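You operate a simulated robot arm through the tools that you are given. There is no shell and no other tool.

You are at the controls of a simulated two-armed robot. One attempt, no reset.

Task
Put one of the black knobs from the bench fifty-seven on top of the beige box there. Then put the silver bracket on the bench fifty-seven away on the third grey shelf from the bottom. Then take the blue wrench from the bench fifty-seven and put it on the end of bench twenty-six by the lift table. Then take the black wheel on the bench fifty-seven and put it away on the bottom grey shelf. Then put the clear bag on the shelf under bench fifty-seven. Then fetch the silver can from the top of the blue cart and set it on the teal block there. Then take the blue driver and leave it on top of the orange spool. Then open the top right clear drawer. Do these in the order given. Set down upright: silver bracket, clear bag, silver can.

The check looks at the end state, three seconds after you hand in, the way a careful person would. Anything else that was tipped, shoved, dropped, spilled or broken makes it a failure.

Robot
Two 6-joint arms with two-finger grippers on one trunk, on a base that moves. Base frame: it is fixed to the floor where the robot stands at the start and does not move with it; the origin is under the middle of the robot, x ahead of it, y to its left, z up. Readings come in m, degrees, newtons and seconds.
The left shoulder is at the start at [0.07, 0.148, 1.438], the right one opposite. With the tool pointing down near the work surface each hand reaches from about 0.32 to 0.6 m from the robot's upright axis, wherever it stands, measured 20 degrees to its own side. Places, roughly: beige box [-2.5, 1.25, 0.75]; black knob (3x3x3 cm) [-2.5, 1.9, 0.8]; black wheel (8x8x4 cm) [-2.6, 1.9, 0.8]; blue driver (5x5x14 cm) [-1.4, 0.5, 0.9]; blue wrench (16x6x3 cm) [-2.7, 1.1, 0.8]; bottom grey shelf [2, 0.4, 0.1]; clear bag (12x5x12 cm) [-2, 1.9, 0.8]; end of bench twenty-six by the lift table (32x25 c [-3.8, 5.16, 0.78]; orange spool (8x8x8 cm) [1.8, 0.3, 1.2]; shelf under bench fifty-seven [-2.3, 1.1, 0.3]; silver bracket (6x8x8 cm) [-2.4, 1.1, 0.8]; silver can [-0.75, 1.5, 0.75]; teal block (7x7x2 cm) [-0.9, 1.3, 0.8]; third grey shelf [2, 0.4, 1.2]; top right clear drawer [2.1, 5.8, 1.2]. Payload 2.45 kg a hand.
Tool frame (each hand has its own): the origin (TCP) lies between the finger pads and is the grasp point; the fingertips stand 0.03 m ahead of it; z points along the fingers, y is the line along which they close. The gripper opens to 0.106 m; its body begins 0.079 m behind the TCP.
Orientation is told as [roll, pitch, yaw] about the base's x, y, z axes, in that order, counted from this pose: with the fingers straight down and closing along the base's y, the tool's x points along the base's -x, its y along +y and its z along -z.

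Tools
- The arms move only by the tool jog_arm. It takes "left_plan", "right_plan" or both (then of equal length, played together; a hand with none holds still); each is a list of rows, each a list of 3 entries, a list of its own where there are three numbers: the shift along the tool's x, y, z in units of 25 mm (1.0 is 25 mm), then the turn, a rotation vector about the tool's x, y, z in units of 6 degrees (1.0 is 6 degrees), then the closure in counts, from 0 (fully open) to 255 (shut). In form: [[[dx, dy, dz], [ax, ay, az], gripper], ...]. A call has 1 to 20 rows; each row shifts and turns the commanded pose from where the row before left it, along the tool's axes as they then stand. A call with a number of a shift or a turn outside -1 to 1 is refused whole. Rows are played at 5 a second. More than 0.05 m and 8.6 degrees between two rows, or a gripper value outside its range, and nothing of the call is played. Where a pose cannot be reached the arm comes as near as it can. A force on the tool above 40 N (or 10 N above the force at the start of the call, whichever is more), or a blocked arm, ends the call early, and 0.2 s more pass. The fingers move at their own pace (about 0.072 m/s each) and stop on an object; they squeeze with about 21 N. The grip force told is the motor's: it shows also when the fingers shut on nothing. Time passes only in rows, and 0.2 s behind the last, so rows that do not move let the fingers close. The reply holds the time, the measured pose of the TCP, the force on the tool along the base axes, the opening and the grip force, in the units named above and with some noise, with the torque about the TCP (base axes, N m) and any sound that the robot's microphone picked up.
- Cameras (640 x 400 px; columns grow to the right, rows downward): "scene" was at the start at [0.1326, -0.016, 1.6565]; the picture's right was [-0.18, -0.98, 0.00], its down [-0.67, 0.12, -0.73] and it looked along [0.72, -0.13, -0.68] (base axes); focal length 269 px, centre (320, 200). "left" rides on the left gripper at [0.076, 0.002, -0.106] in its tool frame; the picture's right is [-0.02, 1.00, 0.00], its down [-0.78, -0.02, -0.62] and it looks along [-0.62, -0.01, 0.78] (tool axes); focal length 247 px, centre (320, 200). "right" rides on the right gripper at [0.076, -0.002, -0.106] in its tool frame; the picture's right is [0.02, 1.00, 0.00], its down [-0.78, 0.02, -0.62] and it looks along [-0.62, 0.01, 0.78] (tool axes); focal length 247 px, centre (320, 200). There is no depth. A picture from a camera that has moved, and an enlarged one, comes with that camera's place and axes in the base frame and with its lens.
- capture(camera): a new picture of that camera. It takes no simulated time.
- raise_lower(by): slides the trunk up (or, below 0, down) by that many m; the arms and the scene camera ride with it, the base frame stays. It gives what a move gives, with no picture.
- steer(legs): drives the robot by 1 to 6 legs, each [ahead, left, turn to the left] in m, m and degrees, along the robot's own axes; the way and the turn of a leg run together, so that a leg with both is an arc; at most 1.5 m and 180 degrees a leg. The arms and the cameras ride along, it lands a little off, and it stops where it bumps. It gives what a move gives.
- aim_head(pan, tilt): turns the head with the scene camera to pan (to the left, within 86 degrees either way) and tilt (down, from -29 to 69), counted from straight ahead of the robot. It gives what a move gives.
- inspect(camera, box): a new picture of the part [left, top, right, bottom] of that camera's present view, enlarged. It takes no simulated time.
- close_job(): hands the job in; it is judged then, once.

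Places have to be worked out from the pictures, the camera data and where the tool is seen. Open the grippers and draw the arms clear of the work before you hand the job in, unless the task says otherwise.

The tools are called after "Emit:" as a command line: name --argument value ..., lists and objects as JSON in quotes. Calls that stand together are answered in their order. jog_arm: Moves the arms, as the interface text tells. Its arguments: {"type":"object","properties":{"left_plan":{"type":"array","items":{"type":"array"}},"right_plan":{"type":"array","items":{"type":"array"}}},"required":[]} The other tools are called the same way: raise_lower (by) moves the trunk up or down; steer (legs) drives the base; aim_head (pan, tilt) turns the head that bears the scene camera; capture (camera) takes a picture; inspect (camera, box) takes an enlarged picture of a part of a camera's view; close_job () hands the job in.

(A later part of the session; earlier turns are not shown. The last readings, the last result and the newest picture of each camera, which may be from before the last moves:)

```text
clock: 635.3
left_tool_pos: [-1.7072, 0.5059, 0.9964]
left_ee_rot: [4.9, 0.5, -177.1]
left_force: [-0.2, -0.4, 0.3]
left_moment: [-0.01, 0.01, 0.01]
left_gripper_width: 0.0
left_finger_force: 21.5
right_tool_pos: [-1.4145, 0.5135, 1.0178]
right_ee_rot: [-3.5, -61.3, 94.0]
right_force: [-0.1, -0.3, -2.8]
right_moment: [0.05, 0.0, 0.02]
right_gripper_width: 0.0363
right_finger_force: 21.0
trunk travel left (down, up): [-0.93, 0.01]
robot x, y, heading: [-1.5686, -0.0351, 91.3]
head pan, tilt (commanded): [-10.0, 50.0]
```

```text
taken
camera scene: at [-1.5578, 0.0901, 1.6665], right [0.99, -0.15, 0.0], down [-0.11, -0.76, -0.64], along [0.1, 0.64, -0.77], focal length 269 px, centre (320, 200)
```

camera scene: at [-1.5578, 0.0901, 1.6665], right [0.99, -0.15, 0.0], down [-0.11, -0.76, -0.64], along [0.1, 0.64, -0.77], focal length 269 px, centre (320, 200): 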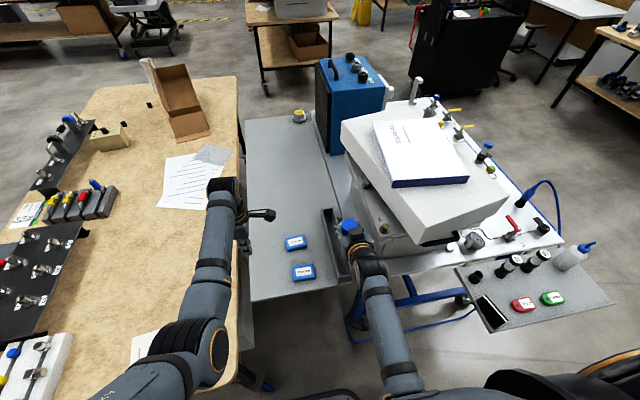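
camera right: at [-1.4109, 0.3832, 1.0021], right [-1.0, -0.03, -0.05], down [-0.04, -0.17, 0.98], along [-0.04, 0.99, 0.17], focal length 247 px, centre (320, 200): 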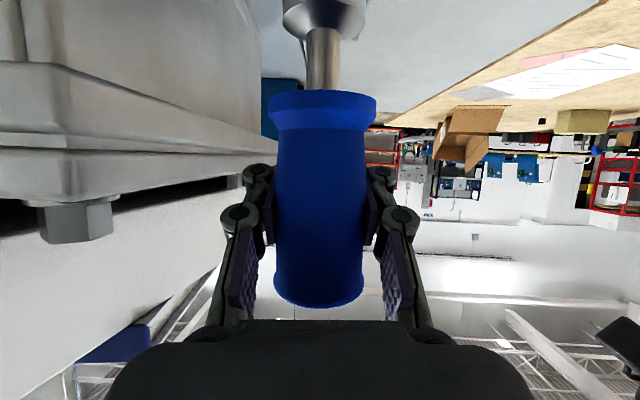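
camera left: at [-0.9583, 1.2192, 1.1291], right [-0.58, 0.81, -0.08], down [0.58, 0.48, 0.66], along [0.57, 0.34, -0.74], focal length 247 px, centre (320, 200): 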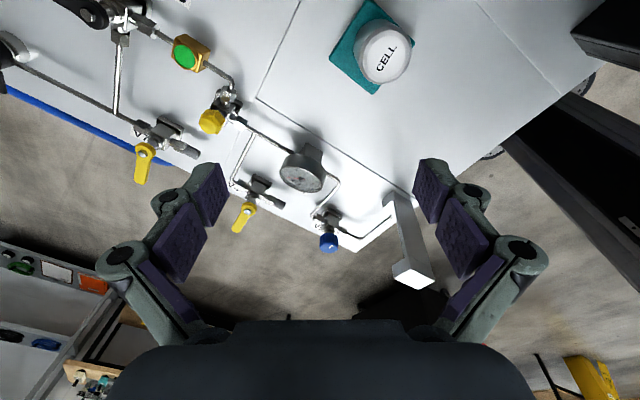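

The driver came out; it has a shaft and a wide flat foot, so it can stand on the spool by itself (foot ≈9.75 cm below the TCP). I back away, tuck the left hand in, and turn east.

Emit:
steer --legs '[[-0.41, 0, 0]]'

Emit:
jog_arm --left_plan '[[[-0.98, 0.93, 0], [0, 0, 0], 255], [[-0.98, 0.93, 0], [0, 0, 0], 255], [[-0.98, 0.93, 0], [0, 0, 0], 255], [[-0.98, 0.93, 0], [0, 0, 0], 255], [[-0.98, 0.93, 0], [0, 0, 0], 255]]'

Emit:
steer --legs '[[0, 0, -91.3], [1.0, 0, 0], [0.7, 0.6, 0], [0.6, 0.35, 0]]'

Emit:
aim_head --pan 0 --tilt 25

Emit:
capture --camera "scene"

Emit:
capture --camera "right"

```text
clock: 637.8
left_tool_pos: [-1.6962, 0.0966, 0.9948]
left_ee_rot: [4.9, 0.5, -177.1]
left_force: [-0.5, 0.9, 0.3]
left_moment: [-0.01, 0.0, 0.0]
left_gripper_width: 0.0001
left_finger_force: 20.5
right_tool_pos: [-1.4043, 0.0979, 1.0124]
right_ee_rot: [-3.4, -60.5, 93.8]
right_force: [0.0, 0.5, -2.4]
right_moment: [0.04, -0.04, 0.02]
right_gripper_width: 0.0361
right_finger_force: 21.3
trunk travel left (down, up): [-0.93, 0.01]
robot x, y, heading: [-1.5601, -0.451, 91.1]
head pan, tilt (commanded): [-10.0, 50.0]
```

```text
clock: 639.0
left_tool_pos: [-1.8134, -0.028, 1.0051]
left_ee_rot: [4.8, 0.7, -177.2]
left_force: [-0.1, -1.1, 0.3]
left_moment: [0.04, -0.03, -0.02]
left_gripper_width: 0.0
left_finger_force: 20.5
right_tool_pos: [-1.4052, 0.0955, 1.0138]
right_ee_rot: [-3.8, -60.8, 94.2]
right_force: [-0.2, 0.1, -1.7]
right_moment: [0.03, 0.02, -0.02]
right_gripper_width: 0.0364
right_finger_force: 20.7
trunk travel left (down, up): [-0.93, 0.01]
robot x, y, heading: [-1.5595, -0.4485, 91.5]
head pan, tilt (commanded): [-10.0, 50.0]
```

```text
clock: 656.0
left_tool_pos: [1.1804, 0.7188, 1.0055]
left_ee_rot: [4.9, 0.4, 91.4]
left_force: [0.4, -0.3, -0.3]
left_moment: [0.0, -0.01, 0.0]
left_gripper_width: 0.0
left_finger_force: 21.0
right_tool_pos: [1.2926, 0.3052, 1.0129]
right_ee_rot: [-3.6, -60.7, 2.6]
right_force: [-0.4, 0.1, -0.9]
right_moment: [0.02, -0.06, -0.03]
right_gripper_width: 0.0365
right_finger_force: 20.7
trunk travel left (down, up): [-0.93, 0.01]
robot x, y, heading: [0.752, 0.4774, -0.4]
head pan, tilt (commanded): [-10.0, 50.0]
```

```text
clock: 656.9
left_tool_pos: [1.1817, 0.7186, 1.0043]
left_ee_rot: [4.8, 0.5, 91.3]
left_force: [0.0, -0.4, -0.1]
left_moment: [-0.01, 0.03, 0.03]
left_gripper_width: 0.0
left_finger_force: 21.0
right_tool_pos: [1.2934, 0.3057, 1.0126]
right_ee_rot: [-3.9, -60.7, 2.7]
right_force: [-0.3, 0.6, -2.6]
right_moment: [0.01, -0.03, 0.0]
right_gripper_width: 0.0361
right_finger_force: 21.1
trunk travel left (down, up): [-0.93, 0.01]
robot x, y, heading: [0.7528, 0.4763, -0.2]
head pan, tilt (commanded): [0.0, 25.0]
```

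```text
taken
camera scene: at [0.8982, 0.4744, 1.7039], right [0.0, -1.0, 0.0], down [-0.42, 0.0, -0.91], along [0.91, 0.0, -0.42], focal length 269 px, centre (320, 200)
```

scene: 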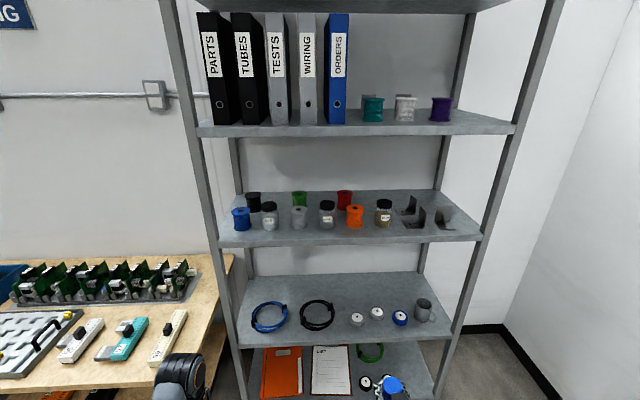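

```text
taken
camera right: at [1.1633, 0.3055, 0.9979], right [0.0, 1.0, -0.05], down [-0.16, 0.05, 0.99], along [0.99, 0.01, 0.16], focal length 247 px, centre (320, 200)
```

right: 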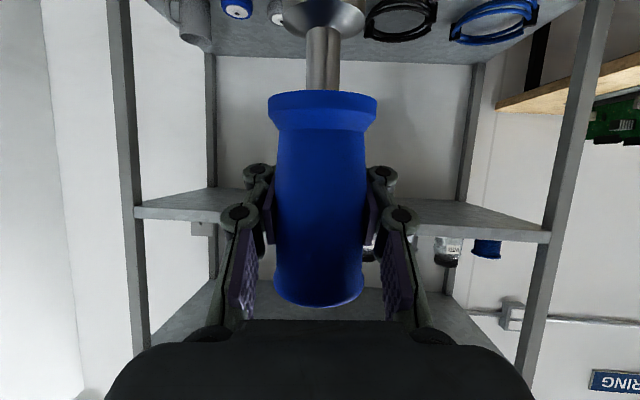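

I zoom on the orange spool to get its exact place and top height.

Emit:
inspect --camera "scene" --box '[310, 175, 410, 238]'

```text
6.35 times, centred on (360, 206) of scene
camera zoom: at [0.8982, 0.4744, 1.7039], right [0.0, -1.0, 0.0], down [-0.42, 0.0, -0.91], along [0.91, 0.0, -0.42], focal length 1709 px, centre (66, 159)
```

zoom: 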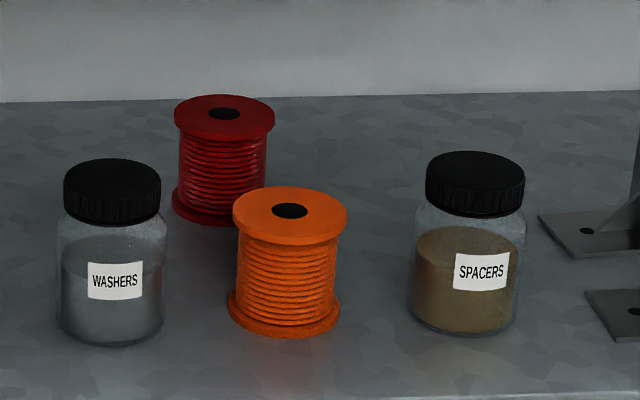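

The spool is at [1.840, 0.333], 7 cm wide, top z≈1.228; the jars beside it (tops ≈1.262) leave 7.9 cm on each side. I level the tool, extend it and raise the driver to TCP z≈1.345.

Emit:
jog_arm --right_plan '[[[0, 0, 0], [0, 0, 0.37], 255], [[-0.89, 0, 0.42], [0, 0, 0], 255], [[-0.89, 0, 0.42], [0, 0, 0], 255], [[-0.89, 0, 0.42], [0, 0, 0], 255], [[-0.89, 0, 0.42], [0, 0, 0], 255], [[-0.89, 0, 0.42], [0, 0, 0], 255], [[-0.89, 0, 0.42], [0, 0, 0], 255], [[-0.89, 0, 0.42], [0, 0, 0], 255], [[0, 0, 0], [0, 0, 0], 255]]'

Emit:
jog_arm --right_plan '[[[-0.91, 0, -0.51], [0, 0, 0], 255], [[-0.91, 0, -0.51], [0, 0, 0], 255], [[-0.91, 0, -0.51], [0, 0, 0], 255], [[-0.91, 0, -0.51], [0, 0, 0], 255], [[-0.91, 0, -0.51], [0, 0, 0], 255], [[-0.91, 0, -0.51], [0, 0, 0], 255], [[-0.91, 0, -0.51], [0, 0, 0], 255], [[-0.91, 0, -0.51], [0, 0, 0], 255], [[-0.91, 0, -0.51], [0, 0, 0], 255], [[0, 0, 0], [0, 0, 0], 255]]'

Emit:
capture --camera "right"

Emit:
capture --camera "scene"

```text
clock: 658.9
left_tool_pos: [1.1813, 0.7181, 1.0044]
left_ee_rot: [4.8, 0.5, 91.3]
left_force: [-0.9, -0.2, -0.8]
left_moment: [0.02, -0.01, -0.02]
left_gripper_width: 0.0
left_finger_force: 21.2
right_tool_pos: [1.4341, 0.3015, 1.1136]
right_ee_rot: [0.3, -60.7, -2.0]
right_force: [-0.1, 0.1, -1.7]
right_moment: [-0.03, -0.06, 0.01]
right_gripper_width: 0.0364
right_finger_force: 21.1
trunk travel left (down, up): [-0.93, 0.01]
robot x, y, heading: [0.7535, 0.4748, -0.3]
head pan, tilt (commanded): [0.0, 25.0]
```

```text
clock: 661.1
left_tool_pos: [1.1801, 0.718, 1.0041]
left_ee_rot: [4.8, 0.5, 91.4]
left_force: [0.6, 0.1, -0.2]
left_moment: [-0.03, 0.0, 0.03]
left_gripper_width: 0.0
left_finger_force: 21.0
right_tool_pos: [1.4333, 0.3011, 1.3488]
right_ee_rot: [0.3, -60.7, -1.9]
right_force: [-0.2, -0.1, -2.1]
right_moment: [-0.02, -0.05, 0.05]
right_gripper_width: 0.0365
right_finger_force: 20.5
trunk travel left (down, up): [-0.93, 0.01]
robot x, y, heading: [0.7558, 0.4718, -0.2]
head pan, tilt (commanded): [0.0, 25.0]
```

```text
taken
camera right: at [1.3031, 0.3036, 1.333], right [0.02, 1.0, -0.02], down [-0.16, 0.02, 0.99], along [0.99, -0.02, 0.16], focal length 247 px, centre (320, 200)
```

right: 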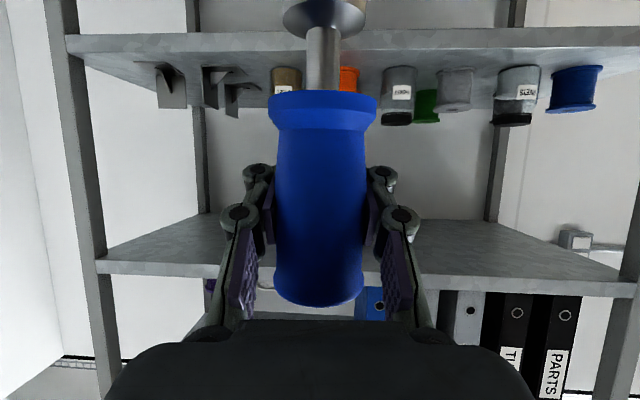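

```text
taken
camera scene: at [0.8982, 0.4742, 1.704], right [0.0, -1.0, 0.0], down [-0.42, 0.0, -0.91], along [0.91, 0.0, -0.42], focal length 269 px, centre (320, 200)
```

scene: 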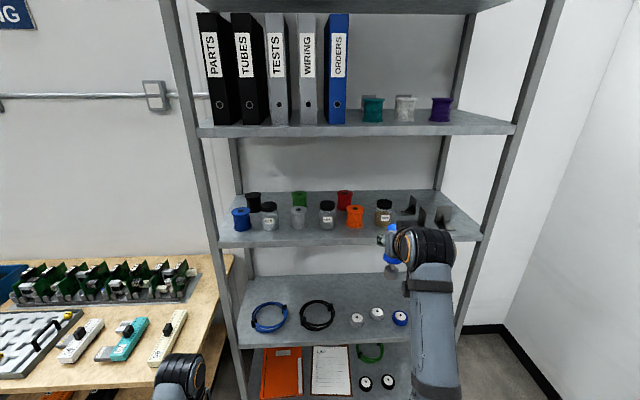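

The driver is at the right height (foot ≈1.251 vs spool top ≈1.228). I drive in toward the spool, first 30 cm with the lateral correction.

Emit:
steer --legs '[[0.3, 0.033, 0]]'

Emit:
capture --camera "right"

Emit:
aim_head --pan -15 --tilt 35

Emit:
capture --camera "scene"

Emit:
inspect --camera "scene" --box '[230, 120, 390, 220]'

```text
clock: 663.1
left_tool_pos: [1.4806, 0.749, 1.0056]
left_ee_rot: [4.7, 0.5, 91.1]
left_force: [-0.2, 0.4, -0.1]
left_moment: [0.03, 0.0, 0.0]
left_gripper_width: 0.0
left_finger_force: 21.2
right_tool_pos: [1.7311, 0.3315, 1.3485]
right_ee_rot: [0.4, -60.8, -2.2]
right_force: [-0.3, -0.3, -1.3]
right_moment: [0.01, -0.04, 0.01]
right_gripper_width: 0.0364
right_finger_force: 21.3
trunk travel left (down, up): [-0.93, 0.01]
robot x, y, heading: [1.0506, 0.5081, -0.3]
head pan, tilt (commanded): [0.0, 25.0]
```

```text
taken
camera right: at [1.601, 0.3336, 1.3339], right [0.02, 1.0, -0.02], down [-0.16, 0.02, 0.99], along [0.99, -0.02, 0.16], focal length 247 px, centre (320, 200)
```

right: 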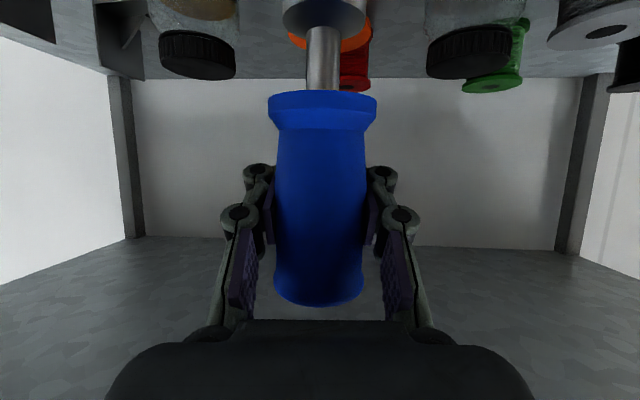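

```text
clock: 663.9
left_tool_pos: [1.4828, 0.7498, 1.0057]
left_ee_rot: [5.0, 0.6, 91.2]
left_force: [0.7, -0.7, -0.4]
left_moment: [0.04, 0.03, -0.01]
left_gripper_width: 0.0001
left_finger_force: 21.2
right_tool_pos: [1.7335, 0.3316, 1.3472]
right_ee_rot: [0.2, -60.7, -2.1]
right_force: [0.3, -0.9, -1.8]
right_moment: [0.0, -0.03, 0.04]
right_gripper_width: 0.0361
right_finger_force: 21.3
trunk travel left (down, up): [-0.93, 0.01]
robot x, y, heading: [1.0539, 0.5074, -0.4]
head pan, tilt (commanded): [-15.0, 35.0]
```

```text
taken
camera scene: at [1.1922, 0.4828, 1.6882], right [-0.26, -0.96, 0.0], down [-0.55, 0.15, -0.82], along [0.79, -0.22, -0.57], focal length 269 px, centre (320, 200)
```

scene: 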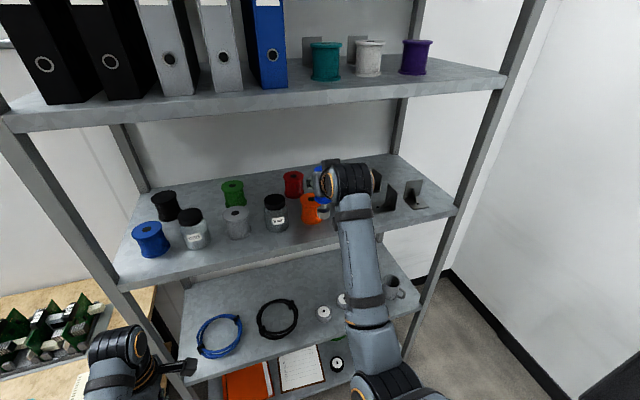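

```text
4.00 times, centred on (310, 170) of scene
camera zoom: at [1.1922, 0.4828, 1.6882], right [-0.26, -0.96, 0.0], down [-0.55, 0.15, -0.82], along [0.79, -0.22, -0.57], focal length 1076 px, centre (360, 320)
```

zoom: 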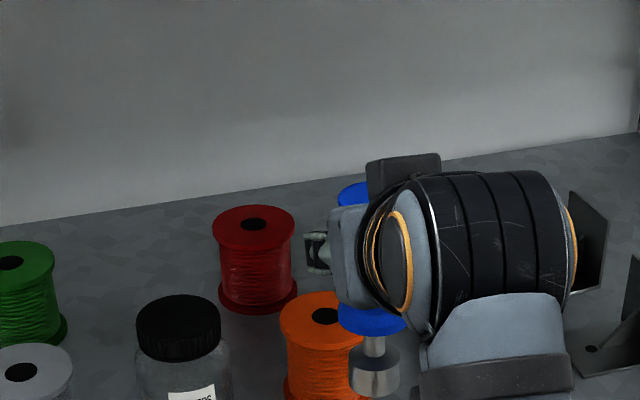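

I check whether the driver hangs vertically with a larger zoom before going on.

Emit:
inspect --camera "scene" --box '[290, 150, 370, 220]'

Emit:
inspect --camera "right" --box '[220, 0, 420, 125]'

```text
5.71 times, centred on (330, 185) of scene
camera zoom: at [1.1922, 0.4828, 1.6882], right [-0.26, -0.96, 0.0], down [-0.55, 0.15, -0.82], along [0.79, -0.22, -0.57], focal length 1538 px, centre (263, 286)
```

zoom: 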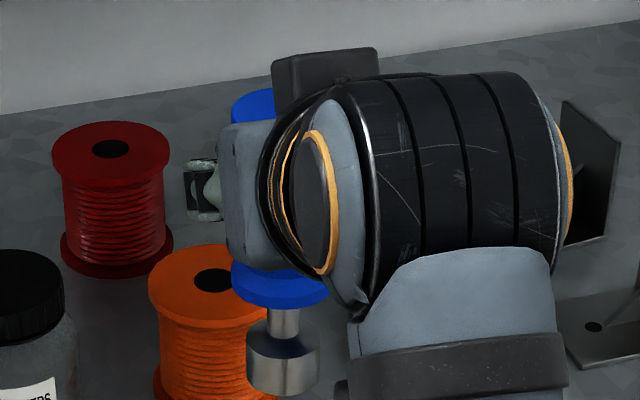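

```text
3.20 times, centred on (320, 62) of right
camera zoom: at [1.6038, 0.3339, 1.3325], right [0.02, 1.0, -0.02], down [-0.16, 0.02, 0.99], along [0.99, -0.02, 0.16], focal length 790 px, centre (320, 640)
```

zoom: 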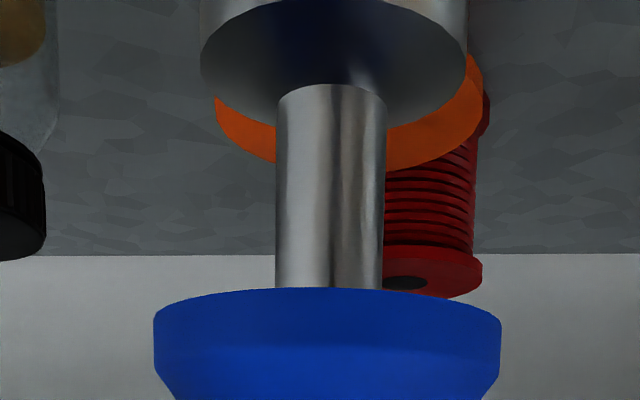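

The driver hangs vertical; its foot is ≈1.24, so I raise it 1.2 cm more for clearance above the spool (1.228), then drive the last 10.7 cm.

Emit:
jog_arm --right_plan '[[[-0.42, 0, -0.23], [0, 0, 0], 255], [[0, 0, 0], [0, 0, 0], 255]]'

Emit:
steer --legs '[[0.106, 0.005, 0]]'

Emit:
inspect --camera "scene" --box '[240, 160, 400, 260]'

Emit:
capture --camera "right"

```text
clock: 664.5
left_tool_pos: [1.482, 0.7498, 1.0039]
left_ee_rot: [5.0, 0.5, 91.2]
left_force: [0.5, -1.2, -0.3]
left_moment: [-0.01, 0.03, 0.04]
left_gripper_width: 0.0
left_finger_force: 20.8
right_tool_pos: [1.7341, 0.3325, 1.36]
right_ee_rot: [0.3, -60.8, -2.1]
right_force: [-0.6, -0.3, -1.6]
right_moment: [0.0, -0.03, 0.04]
right_gripper_width: 0.0362
right_finger_force: 20.9
trunk travel left (down, up): [-0.93, 0.01]
robot x, y, heading: [1.0554, 0.5061, -0.3]
head pan, tilt (commanded): [-15.0, 35.0]
```

```text
clock: 665.7
left_tool_pos: [1.5838, 0.7527, 1.0059]
left_ee_rot: [4.7, 0.5, 91.2]
left_force: [0.2, -0.2, 0.3]
left_moment: [0.01, -0.03, -0.01]
left_gripper_width: 0.0
left_finger_force: 21.0
right_tool_pos: [1.8341, 0.3347, 1.3622]
right_ee_rot: [0.4, -60.9, -2.1]
right_force: [-1.9, -0.2, -1.6]
right_moment: [0.04, -0.03, 0.03]
right_gripper_width: 0.0361
right_finger_force: 20.7
trunk travel left (down, up): [-0.93, 0.01]
robot x, y, heading: [1.162, 0.5095, -0.3]
head pan, tilt (commanded): [-15.0, 35.0]
```

```text
4.00 times, centred on (320, 210) of scene
camera zoom: at [1.2912, 0.4867, 1.6888], right [-0.27, -0.96, 0.0], down [-0.55, 0.15, -0.82], along [0.79, -0.22, -0.57], focal length 1076 px, centre (320, 160)
```

zoom: 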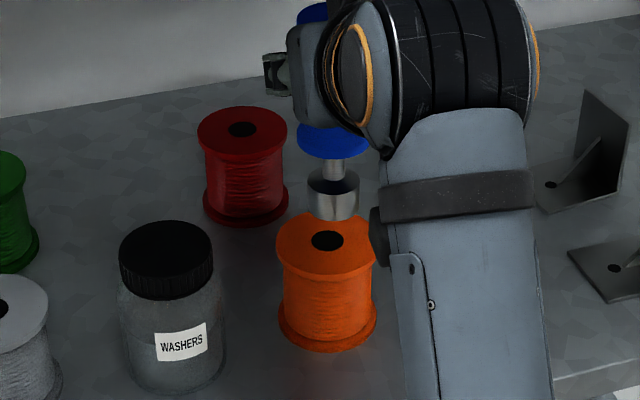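

```text
taken
camera right: at [1.7044, 0.3379, 1.3468], right [0.02, 1.0, -0.02], down [-0.16, 0.02, 0.99], along [0.99, -0.02, 0.16], focal length 247 px, centre (320, 200)
```

right: 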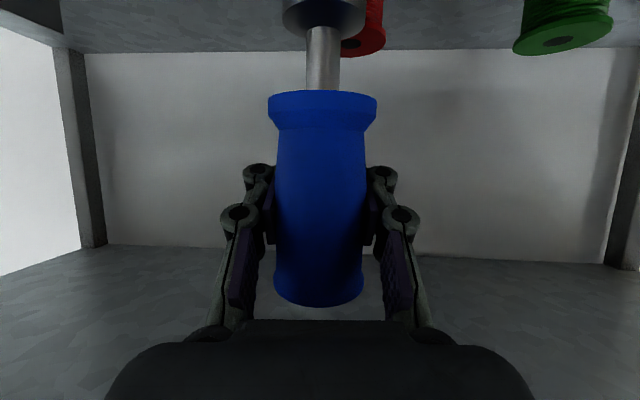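

The foot is over the spool, about 5 mm right of its centre. I shift 5 mm left and lower slowly.

Emit:
jog_arm --right_plan '[[[0, 0.18, 0], [0, 0, 0], 255], [[0.32, 0, 0.175], [0, 0, 0], 255], [[0.32, 0, 0.175], [0, 0, 0], 255], [[0, 0, 0], [0, 0, 0], 255]]'

Emit:
inspect --camera "scene" --box '[280, 180, 380, 242]'

```text
clock: 666.7
left_tool_pos: [1.5863, 0.7532, 1.0038]
left_ee_rot: [4.9, 0.4, 91.2]
left_force: [1.1, -0.2, -0.3]
left_moment: [-0.01, 0.02, 0.0]
left_gripper_width: 0.0
left_finger_force: 21.4
right_tool_pos: [1.838, 0.3395, 1.342]
right_ee_rot: [0.3, -60.8, -2.0]
right_force: [-0.2, -0.4, -0.6]
right_moment: [0.01, -0.01, 0.0]
right_gripper_width: 0.0361
right_finger_force: 21.1
trunk travel left (down, up): [-0.93, 0.01]
robot x, y, heading: [1.1591, 0.5152, -0.6]
head pan, tilt (commanded): [-15.0, 35.0]
```

```text
6.40 times, centred on (330, 211) of scene
camera zoom: at [1.2969, 0.4873, 1.6882], right [-0.26, -0.96, 0.0], down [-0.55, 0.15, -0.82], along [0.79, -0.22, -0.57], focal length 1722 px, centre (256, 130)
```

zoom: 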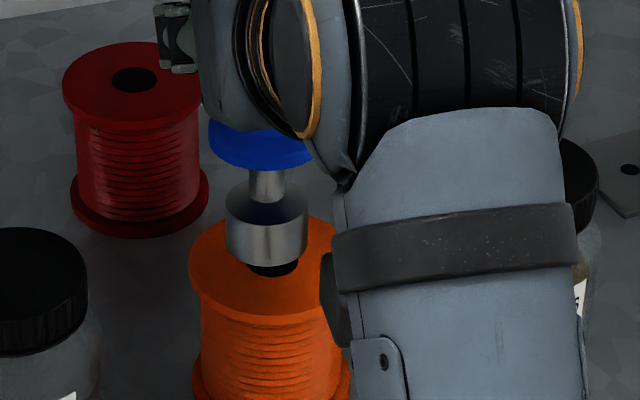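

The foot lines up with the spool's centre. I lower in small steps until it touches.

Emit:
jog_arm --right_plan '[[[0.14, 0, 0.078], [0, 0, 0], 255], [[0.1, 0, 0.056], [0, 0, 0], 255], [[0, 0, 0], [0, 0, 0], 255]]'

Emit:
jog_arm --right_plan '[[[0.09, 0, 0.05], [0, 0, 0], 255], [[0.09, 0, 0.05], [0, 0, 0], 255], [[0, 0, 0], [0, 0, 0], 255]]'

Emit:
inspect --camera "scene" --box '[280, 180, 380, 242]'

```text
clock: 667.5
left_tool_pos: [1.5871, 0.7526, 1.0039]
left_ee_rot: [4.8, 0.5, 91.2]
left_force: [-0.4, -0.5, 0.7]
left_moment: [0.01, -0.01, -0.01]
left_gripper_width: 0.0002
left_finger_force: 21.1
right_tool_pos: [1.8388, 0.3399, 1.3354]
right_ee_rot: [0.2, -60.7, -2.0]
right_force: [-0.4, -0.1, -0.3]
right_moment: [0.05, -0.01, 0.02]
right_gripper_width: 0.0364
right_finger_force: 21.0
trunk travel left (down, up): [-0.93, 0.01]
robot x, y, heading: [1.1592, 0.5132, -0.2]
head pan, tilt (commanded): [-15.0, 35.0]
```

```text
clock: 668.3
left_tool_pos: [1.5874, 0.7524, 1.0047]
left_ee_rot: [4.9, 0.6, 91.2]
left_force: [0.1, 0.4, -0.2]
left_moment: [0.0, -0.02, 0.01]
left_gripper_width: 0.0
left_finger_force: 20.9
right_tool_pos: [1.8381, 0.3409, 1.3307]
right_ee_rot: [0.3, -60.7, -2.0]
right_force: [-0.7, 1.3, -0.8]
right_moment: [-0.05, 0.01, 0.01]
right_gripper_width: 0.0362
right_finger_force: 21.3
trunk travel left (down, up): [-0.93, 0.01]
robot x, y, heading: [1.1624, 0.5116, -0.5]
head pan, tilt (commanded): [-15.0, 35.0]
```

```text
6.40 times, centred on (330, 211) of scene
camera zoom: at [1.2968, 0.487, 1.6883], right [-0.26, -0.96, 0.0], down [-0.55, 0.15, -0.82], along [0.79, -0.22, -0.57], focal length 1722 px, centre (256, 130)
```

zoom: 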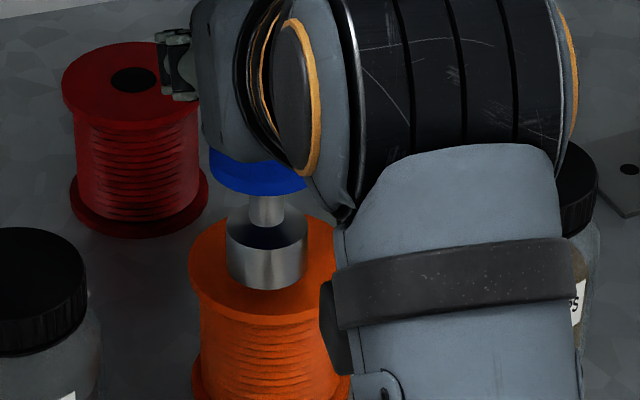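

Nearly touching. I continue in 2 mm steps.

Emit:
jog_arm --right_plan '[[[0.08, 0, 0.045], [0, 0, 0], 255], [[0, 0, 0], [0, 0, 0], 255]]'

Emit:
jog_arm --right_plan '[[[0.08, 0, 0.045], [0, 0, 0], 255], [[0, 0, 0], [0, 0, 0], 255]]'

```text
clock: 668.9
left_tool_pos: [1.587, 0.7528, 1.0032]
left_ee_rot: [4.9, 0.5, 91.1]
left_force: [0.0, -0.7, 0.3]
left_moment: [-0.02, 0.01, -0.01]
left_gripper_width: 0.0
left_finger_force: 21.0
right_tool_pos: [1.838, 0.34, 1.3271]
right_ee_rot: [0.3, -60.7, -2.1]
right_force: [-0.3, -0.3, -2.4]
right_moment: [0.01, -0.03, 0.01]
right_gripper_width: 0.0364
right_finger_force: 20.6
trunk travel left (down, up): [-0.93, 0.01]
robot x, y, heading: [1.1584, 0.5091, -0.4]
head pan, tilt (commanded): [-15.0, 35.0]
```

```text
clock: 669.5
left_tool_pos: [1.5873, 0.7533, 1.0041]
left_ee_rot: [4.9, 0.5, 91.2]
left_force: [0.0, -0.2, 0.5]
left_moment: [-0.03, 0.01, 0.01]
left_gripper_width: 0.0
left_finger_force: 20.9
right_tool_pos: [1.8386, 0.3403, 1.3246]
right_ee_rot: [0.3, -60.7, -2.1]
right_force: [-0.1, 1.0, -1.6]
right_moment: [-0.03, -0.03, 0.0]
right_gripper_width: 0.0364
right_finger_force: 20.9
trunk travel left (down, up): [-0.93, 0.01]
robot x, y, heading: [1.1606, 0.5123, -0.3]
head pan, tilt (commanded): [-15.0, 35.0]
```

Emit:
jog_arm --right_plan '[[[0.08, 0, 0.045], [0, 0, 0], 255], [[0, 0, 0], [0, 0, 0], 255]]'

Emit:
inspect --camera "scene" --box '[280, 180, 380, 242]'

```text
clock: 670.1
left_tool_pos: [1.5855, 0.7537, 1.0042]
left_ee_rot: [5.0, 0.5, 91.2]
left_force: [-0.2, -0.4, -0.2]
left_moment: [0.01, 0.01, 0.0]
left_gripper_width: 0.0
left_finger_force: 21.0
right_tool_pos: [1.8384, 0.3401, 1.3226]
right_ee_rot: [0.3, -60.6, -2.1]
right_force: [-0.6, 0.4, -1.8]
right_moment: [0.02, -0.05, 0.04]
right_gripper_width: 0.0363
right_finger_force: 21.0
trunk travel left (down, up): [-0.93, 0.01]
robot x, y, heading: [1.1629, 0.5116, -0.5]
head pan, tilt (commanded): [-15.0, 35.0]
```

```text
6.40 times, centred on (330, 211) of scene
camera zoom: at [1.2967, 0.487, 1.6883], right [-0.26, -0.96, 0.0], down [-0.55, 0.15, -0.82], along [0.79, -0.22, -0.57], focal length 1722 px, centre (256, 130)
```

zoom: 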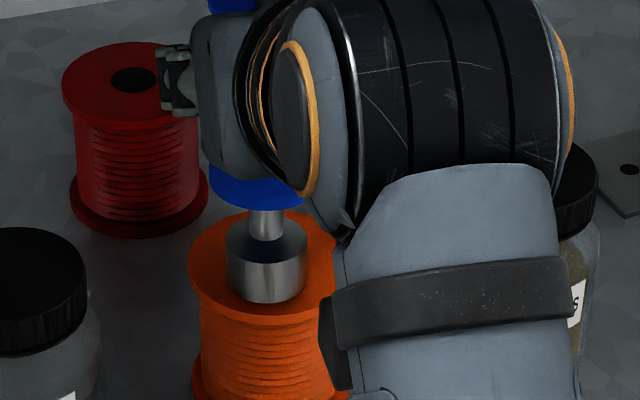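

No contact yet, and the foot now appears about 1.4 cm in front of the spool's centre. I raise 5 mm, shift 1.4 cm forward, and look again.

Emit:
jog_arm --right_plan '[[[-0.17, 0, -0.1], [0, 0, 0], 255], [[-0.14, 0, 0.25], [0, 0, 0], 255], [[-0.14, 0, 0.25], [0, 0, 0], 255], [[0, 0, 0], [0, 0, 0], 255]]'

Emit:
inspect --camera "scene" --box '[280, 180, 380, 242]'

Emit:
inspect --camera "right" --box '[220, 0, 420, 125]'

```text
clock: 671.1
left_tool_pos: [1.5868, 0.7525, 1.0036]
left_ee_rot: [4.9, 0.4, 91.3]
left_force: [0.2, 0.0, 0.5]
left_moment: [-0.02, -0.06, 0.0]
left_gripper_width: 0.0001
left_finger_force: 21.1
right_tool_pos: [1.8535, 0.3395, 1.3277]
right_ee_rot: [0.4, -60.7, -2.1]
right_force: [0.6, -0.1, -1.9]
right_moment: [-0.01, -0.04, -0.03]
right_gripper_width: 0.0361
right_finger_force: 21.3
trunk travel left (down, up): [-0.93, 0.01]
robot x, y, heading: [1.1603, 0.512, -0.3]
head pan, tilt (commanded): [-15.0, 35.0]
```

```text
6.40 times, centred on (330, 211) of scene
camera zoom: at [1.2964, 0.4871, 1.6883], right [-0.26, -0.96, 0.0], down [-0.55, 0.15, -0.82], along [0.79, -0.22, -0.57], focal length 1722 px, centre (256, 130)
```

zoom: 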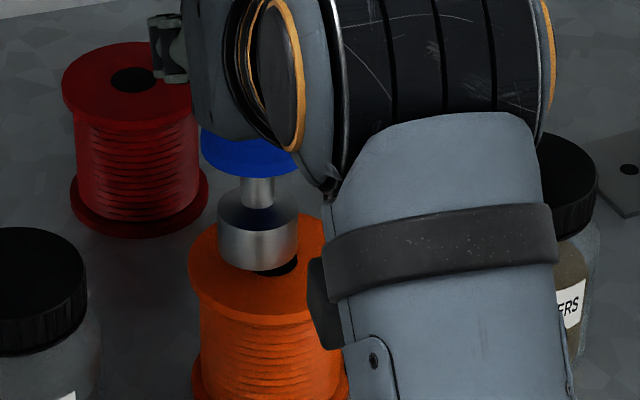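

```text
3.20 times, centred on (320, 62) of right
camera zoom: at [1.7226, 0.3425, 1.3131], right [0.02, 1.0, -0.02], down [-0.16, 0.02, 0.99], along [0.99, -0.02, 0.16], focal length 790 px, centre (320, 640)
```

zoom: 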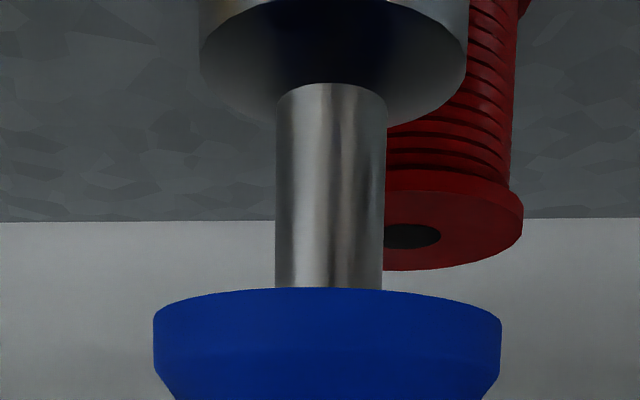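

This fits: the driver's axis sits ≈1.5 cm behind the TCP, so the foot is now centred over the spool, only a few mm above it. I lower in 1.5–2 mm steps.

Emit:
jog_arm --right_plan '[[[0.07, -0.08, 0.039], [0, 0, 0], 255], [[0.07, 0, 0.039], [0, 0, 0], 255], [[0, 0, 0], [0, 0, 0], 255]]'

Emit:
jog_arm --right_plan '[[[0.07, 0, 0.039], [0, 0, 0], 255], [[0, 0, 0], [0, 0, 0], 255]]'

Emit:
inspect --camera "scene" --box '[280, 180, 380, 242]'

```text
clock: 671.9
left_tool_pos: [1.5865, 0.7533, 1.0045]
left_ee_rot: [4.9, 0.5, 91.2]
left_force: [0.0, 0.7, 0.4]
left_moment: [0.0, 0.04, -0.03]
left_gripper_width: 0.0
left_finger_force: 21.0
right_tool_pos: [1.8534, 0.339, 1.3237]
right_ee_rot: [0.3, -60.7, -2.1]
right_force: [0.3, 0.4, -1.9]
right_moment: [0.0, -0.02, 0.02]
right_gripper_width: 0.036
right_finger_force: 20.8
trunk travel left (down, up): [-0.93, 0.01]
robot x, y, heading: [1.165, 0.5109, -0.5]
head pan, tilt (commanded): [-15.0, 35.0]
```

```text
clock: 672.5
left_tool_pos: [1.5875, 0.7529, 1.0046]
left_ee_rot: [4.9, 0.5, 91.3]
left_force: [0.5, -0.6, 0.1]
left_moment: [0.0, -0.02, 0.01]
left_gripper_width: 0.0
left_finger_force: 20.7
right_tool_pos: [1.8522, 0.3367, 1.3205]
right_ee_rot: [0.2, -60.6, -2.1]
right_force: [-0.1, 0.7, -1.4]
right_moment: [0.01, -0.04, -0.03]
right_gripper_width: 0.0363
right_finger_force: 20.6
trunk travel left (down, up): [-0.93, 0.01]
robot x, y, heading: [1.1611, 0.5085, -0.6]
head pan, tilt (commanded): [-15.0, 35.0]
```

```text
6.40 times, centred on (330, 211) of scene
camera zoom: at [1.2967, 0.4871, 1.6883], right [-0.26, -0.96, 0.0], down [-0.55, 0.15, -0.82], along [0.79, -0.22, -0.57], focal length 1722 px, centre (256, 130)
```

zoom: 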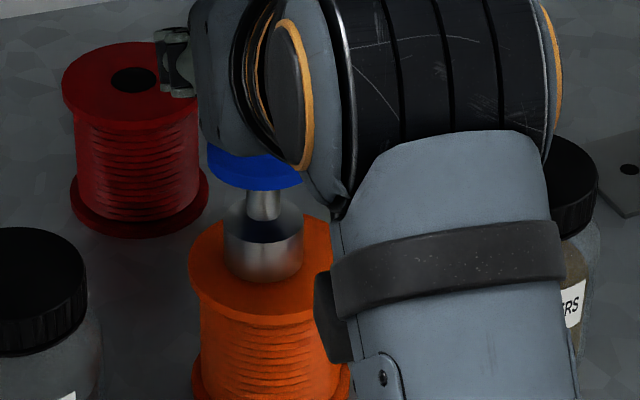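

The foot now coincides with the spool's centre and its shine shows on the spool top. I go on down until force appears.

Emit:
jog_arm --right_plan '[[[0.07, 0, 0.039], [0, 0, 0], 255], [[0, 0, 0], [0, 0, 0], 255]]'

Emit:
jog_arm --right_plan '[[[0.07, 0, 0.039], [0, 0, 0], 255], [[0, 0, 0], [0, 0, 0], 255]]'

```text
clock: 673.1
left_tool_pos: [1.5877, 0.7536, 1.0055]
left_ee_rot: [4.9, 0.5, 91.1]
left_force: [0.2, 0.2, 0.1]
left_moment: [0.0, 0.02, -0.01]
left_gripper_width: 0.0002
left_finger_force: 21.2
right_tool_pos: [1.8527, 0.3382, 1.3204]
right_ee_rot: [0.3, -60.7, -2.2]
right_force: [-1.2, -0.9, -1.2]
right_moment: [-0.02, -0.05, -0.02]
right_gripper_width: 0.0364
right_finger_force: 21.2
trunk travel left (down, up): [-0.93, 0.01]
robot x, y, heading: [1.1598, 0.5114, -0.5]
head pan, tilt (commanded): [-15.0, 35.0]
```

```text
clock: 673.7
left_tool_pos: [1.587, 0.753, 1.005]
left_ee_rot: [4.9, 0.4, 91.3]
left_force: [0.5, -0.1, -0.1]
left_moment: [0.05, -0.01, 0.0]
left_gripper_width: 0.0002
left_finger_force: 21.3
right_tool_pos: [1.8515, 0.3369, 1.3188]
right_ee_rot: [0.3, -61.0, -2.1]
right_force: [1.9, -0.6, 3.8]
right_moment: [-0.07, -0.17, 0.01]
right_gripper_width: 0.0361
right_finger_force: 20.8
trunk travel left (down, up): [-0.93, 0.01]
robot x, y, heading: [1.1615, 0.5112, -0.5]
head pan, tilt (commanded): [-15.0, 35.0]
```

Contact begins (force rises by 5–6 N). One more small step to seat it.

Emit:
jog_arm --right_plan '[[[0.06, 0, 0.033], [0, 0, 0], 255], [[0, 0, 0], [0, 0, 0], 255]]'

Emit:
inspect --camera "scene" --box '[280, 160, 380, 242]'

```text
clock: 674.3
left_tool_pos: [1.5855, 0.7525, 1.0051]
left_ee_rot: [4.8, 0.5, 91.1]
left_force: [-0.8, -0.5, -0.5]
left_moment: [0.0, -0.01, 0.0]
left_gripper_width: 0.0
left_finger_force: 21.0
right_tool_pos: [1.8516, 0.3376, 1.3185]
right_ee_rot: [0.3, -61.2, -2.1]
right_force: [4.9, -0.8, 12.7]
right_moment: [-0.12, -0.36, -0.02]
right_gripper_width: 0.0363
right_finger_force: 21.0
trunk travel left (down, up): [-0.93, 0.01]
robot x, y, heading: [1.1591, 0.5173, -0.5]
head pan, tilt (commanded): [-15.0, 35.0]
```

```text
4.88 times, centred on (330, 201) of scene
camera zoom: at [1.2952, 0.4873, 1.6886], right [-0.26, -0.96, 0.0], down [-0.55, 0.15, -0.82], along [0.79, -0.22, -0.57], focal length 1313 px, centre (271, 195)
```

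zoom: 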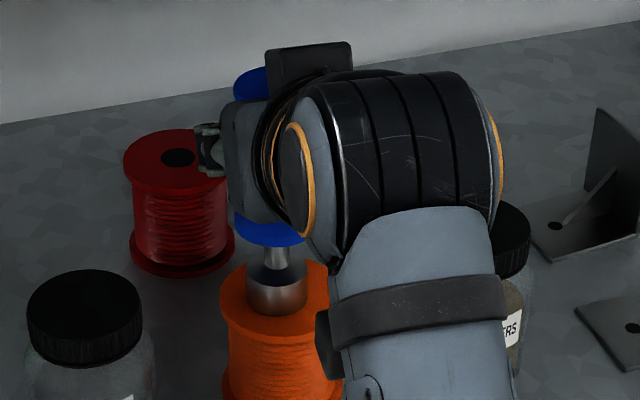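

Seated (≈14 N). I relax 2 mm, open slowly, and check that the driver stands.

Emit:
jog_arm --right_plan '[[[-0.07, 0, -0.039], [0, 0, 0], 255], [[0, 0, 0], [0, 0, 0], 255], [[0, 0, 0], [0, 0, 0], 155], [[0, 0, 0], [0, 0, 0], 140], [[0, 0, 0], [0, 0, 0], 120], [[0, 0, 0], [0, 0, 0], 80], [[0, 0, 0], [0, 0, 0], 40], [[0, 0, 0], [0, 0, 0], 0], [[0, 0, 0], [0, 0, 0], 0]]'

Emit:
capture --camera "right"

Emit:
inspect --camera "scene" --box '[280, 160, 380, 242]'

```text
clock: 676.3
left_tool_pos: [1.5865, 0.7529, 1.0038]
left_ee_rot: [4.9, 0.5, 91.2]
left_force: [-0.5, -0.8, 1.0]
left_moment: [0.0, 0.01, -0.01]
left_gripper_width: 0.0002
left_finger_force: 20.9
right_tool_pos: [1.8523, 0.3375, 1.3174]
right_ee_rot: [0.3, -60.9, -2.1]
right_force: [0.7, 1.0, -0.7]
right_moment: [-0.01, 0.0, -0.01]
right_gripper_width: 0.1059
right_finger_force: 0.0
trunk travel left (down, up): [-0.93, 0.01]
robot x, y, heading: [1.1629, 0.5104, -0.5]
head pan, tilt (commanded): [-15.0, 35.0]
```

```text
taken
camera right: at [1.7223, 0.3403, 1.3035], right [0.02, 1.0, -0.02], down [-0.16, 0.02, 0.99], along [0.99, -0.02, 0.16], focal length 247 px, centre (320, 200)
```

right: 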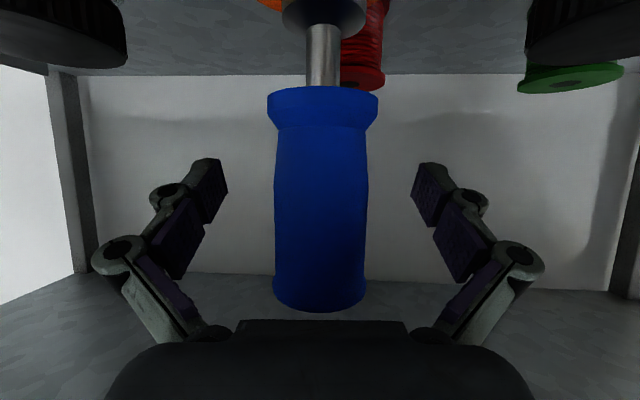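

```text
4.88 times, centred on (330, 201) of scene
camera zoom: at [1.2965, 0.4871, 1.6883], right [-0.26, -0.96, 0.0], down [-0.55, 0.15, -0.82], along [0.79, -0.22, -0.57], focal length 1313 px, centre (271, 195)
```

zoom: 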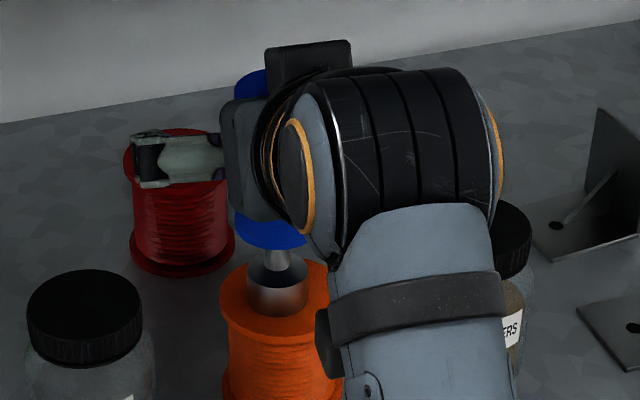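

The driver stands upright on the orange spool, fingers clear on both sides. I back straight out.

Emit:
steer --legs '[[-0.2, 0, 0]]'

Emit:
steer --legs '[[-0.3, 0, 0]]'

Emit:
aim_head --pan 0 --tilt 25

Emit:
inspect --camera "scene" --box '[220, 140, 480, 302]'

```text
clock: 677.9
left_tool_pos: [1.3882, 0.7538, 1.0034]
left_ee_rot: [5.0, 0.5, 91.2]
left_force: [0.4, -0.7, -0.9]
left_moment: [0.0, 0.04, 0.01]
left_gripper_width: 0.0001
left_finger_force: 20.3
right_tool_pos: [1.6562, 0.3394, 1.3164]
right_ee_rot: [0.2, -60.5, -2.0]
right_force: [0.8, -0.5, 0.0]
right_moment: [0.02, -0.01, 0.04]
right_gripper_width: 0.106
right_finger_force: 0.1
trunk travel left (down, up): [-0.93, 0.01]
robot x, y, heading: [0.961, 0.5118, -0.1]
head pan, tilt (commanded): [-15.0, 35.0]
```

```text
clock: 679.9
left_tool_pos: [1.0864, 0.7564, 1.0035]
left_ee_rot: [4.9, 0.5, 91.2]
left_force: [0.6, 0.0, -0.4]
left_moment: [-0.03, -0.01, 0.02]
left_gripper_width: 0.0
left_finger_force: 21.0
right_tool_pos: [1.3525, 0.3398, 1.3181]
right_ee_rot: [0.3, -60.5, -2.1]
right_force: [0.3, 0.2, 0.8]
right_moment: [0.0, 0.03, 0.01]
right_gripper_width: 0.106
right_finger_force: 0.1
trunk travel left (down, up): [-0.93, 0.01]
robot x, y, heading: [0.6589, 0.5148, -0.2]
head pan, tilt (commanded): [-15.0, 35.0]
```

```text
clock: 680.7
left_tool_pos: [1.0863, 0.7563, 1.0044]
left_ee_rot: [4.8, 0.5, 91.1]
left_force: [0.0, -0.4, 0.0]
left_moment: [-0.01, -0.02, -0.02]
left_gripper_width: 0.0003
left_finger_force: 20.9
right_tool_pos: [1.3502, 0.3407, 1.3184]
right_ee_rot: [0.2, -60.6, -2.0]
right_force: [0.7, -0.8, -0.4]
right_moment: [-0.02, 0.01, -0.01]
right_gripper_width: 0.106
right_finger_force: 0.1
trunk travel left (down, up): [-0.93, 0.01]
robot x, y, heading: [0.6602, 0.5153, -0.4]
head pan, tilt (commanded): [0.0, 25.0]
```

```text
2.46 times, centred on (350, 221) of scene
camera zoom: at [0.8019, 0.5127, 1.7041], right [-0.01, -1.0, 0.0], down [-0.42, 0.0, -0.91], along [0.91, -0.01, -0.42], focal length 662 px, centre (246, 148)
```

zoom: 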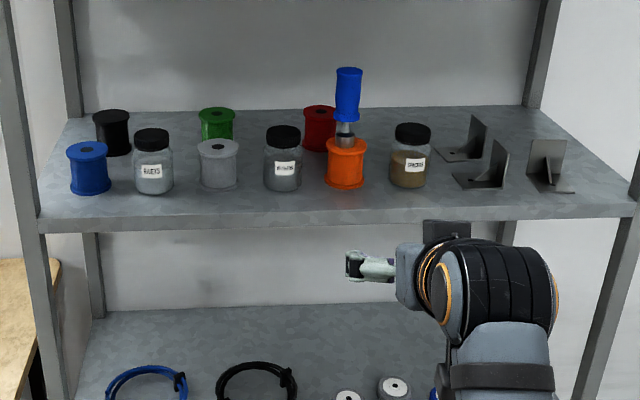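

The driver stands on the orange spool: task 7 done. I retract the right hand, turn north and look for the clear drawers near [2.1, 5.8].

Emit:
jog_arm --right_plan '[[[0.93, 0, 0.1], [0, 0, 0], 0], [[0.93, 0, 0.1], [0, 0, 0], 0], [[0.93, 0, 0.1], [0, 0, 0], 0], [[0.93, 0, 0.1], [0, 0, 0], 0], [[0.93, 0, 0.1], [0, 0, 0], 0], [[0.93, 0, 0.1], [0, 0, 0], 0], [[0.93, 0, 0.1], [0, 0, 0], 0], [[0.93, 0, 0.1], [0, 0, 0], 0], [[0.93, 0, 0.1], [0, 0, 0], 0], [[0.93, 0, 0.1], [0, 0, 0], 0], [[0.93, 0, 0.1], [0, 0, 0], 0], [[0.93, 0, 0.1], [0, 0, 0], 0]]'

Emit:
steer --legs '[[-0.5, 0, 0], [0, 0, 90]]'

Emit:
aim_head --pan -15 --tilt 20

Emit:
capture --camera "scene"

Emit:
inspect --camera "scene" --box '[220, 60, 460, 210]'

```text
clock: 683.3
left_tool_pos: [1.0864, 0.7544, 1.0046]
left_ee_rot: [4.8, 0.6, 91.3]
left_force: [-0.1, 0.1, 0.1]
left_moment: [-0.01, 0.02, 0.01]
left_gripper_width: 0.0
left_finger_force: 20.8
right_tool_pos: [1.2411, 0.3426, 1.0608]
right_ee_rot: [-0.4, -61.0, -1.4]
right_force: [0.1, 0.0, -0.2]
right_moment: [0.03, 0.02, 0.0]
right_gripper_width: 0.1059
right_finger_force: 0.2
trunk travel left (down, up): [-0.93, 0.01]
robot x, y, heading: [0.6619, 0.5108, -0.4]
head pan, tilt (commanded): [0.0, 25.0]
```

```text
clock: 690.0
left_tool_pos: [-0.0809, 0.9465, 1.0048]
left_ee_rot: [4.8, 0.5, -179.2]
left_force: [0.2, -0.3, -0.5]
left_moment: [0.02, 0.0, 0.01]
left_gripper_width: 0.0
left_finger_force: 21.2
right_tool_pos: [0.3334, 1.0988, 1.0616]
right_ee_rot: [-0.4, -60.7, 88.3]
right_force: [0.0, 0.4, 0.3]
right_moment: [-0.04, 0.03, -0.02]
right_gripper_width: 0.106
right_finger_force: 0.0
trunk travel left (down, up): [-0.93, 0.01]
robot x, y, heading: [0.1602, 0.5136, 89.3]
head pan, tilt (commanded): [0.0, 25.0]
```

```text
clock: 690.8
left_tool_pos: [-0.0818, 0.9469, 1.0047]
left_ee_rot: [4.8, 0.5, -179.2]
left_force: [-0.3, 0.8, -0.3]
left_moment: [0.01, 0.0, 0.0]
left_gripper_width: 0.0
left_finger_force: 21.1
right_tool_pos: [0.333, 1.0994, 1.0606]
right_ee_rot: [-0.7, -60.6, 88.3]
right_force: [0.5, 0.1, -0.4]
right_moment: [0.01, 0.03, -0.01]
right_gripper_width: 0.1058
right_finger_force: 0.1
trunk travel left (down, up): [-0.93, 0.01]
robot x, y, heading: [0.1586, 0.5175, 89.1]
head pan, tilt (commanded): [-15.0, 20.0]
```

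```text
taken
camera scene: at [0.184, 0.6571, 1.7121], right [0.96, -0.27, 0.0], down [-0.09, -0.33, -0.94], along [0.25, 0.9, -0.34], focal length 269 px, centre (320, 200)
```

scene: 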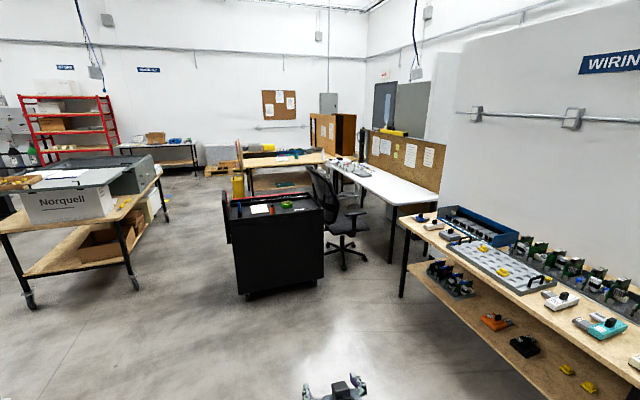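

```text
2.67 times, centred on (340, 135) of scene
camera zoom: at [0.184, 0.6571, 1.7121], right [0.96, -0.27, 0.0], down [-0.09, -0.33, -0.94], along [0.25, 0.9, -0.34], focal length 718 px, centre (267, 373)
```

zoom: 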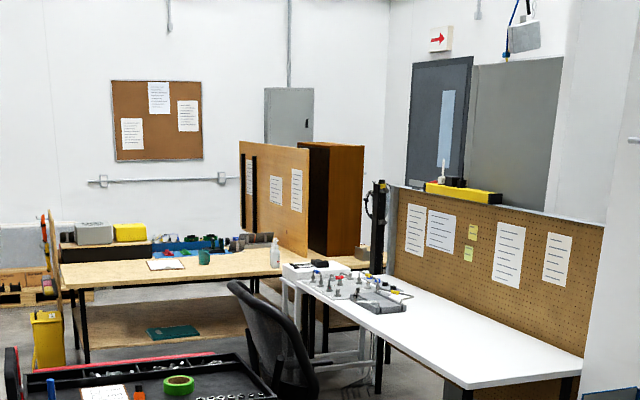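

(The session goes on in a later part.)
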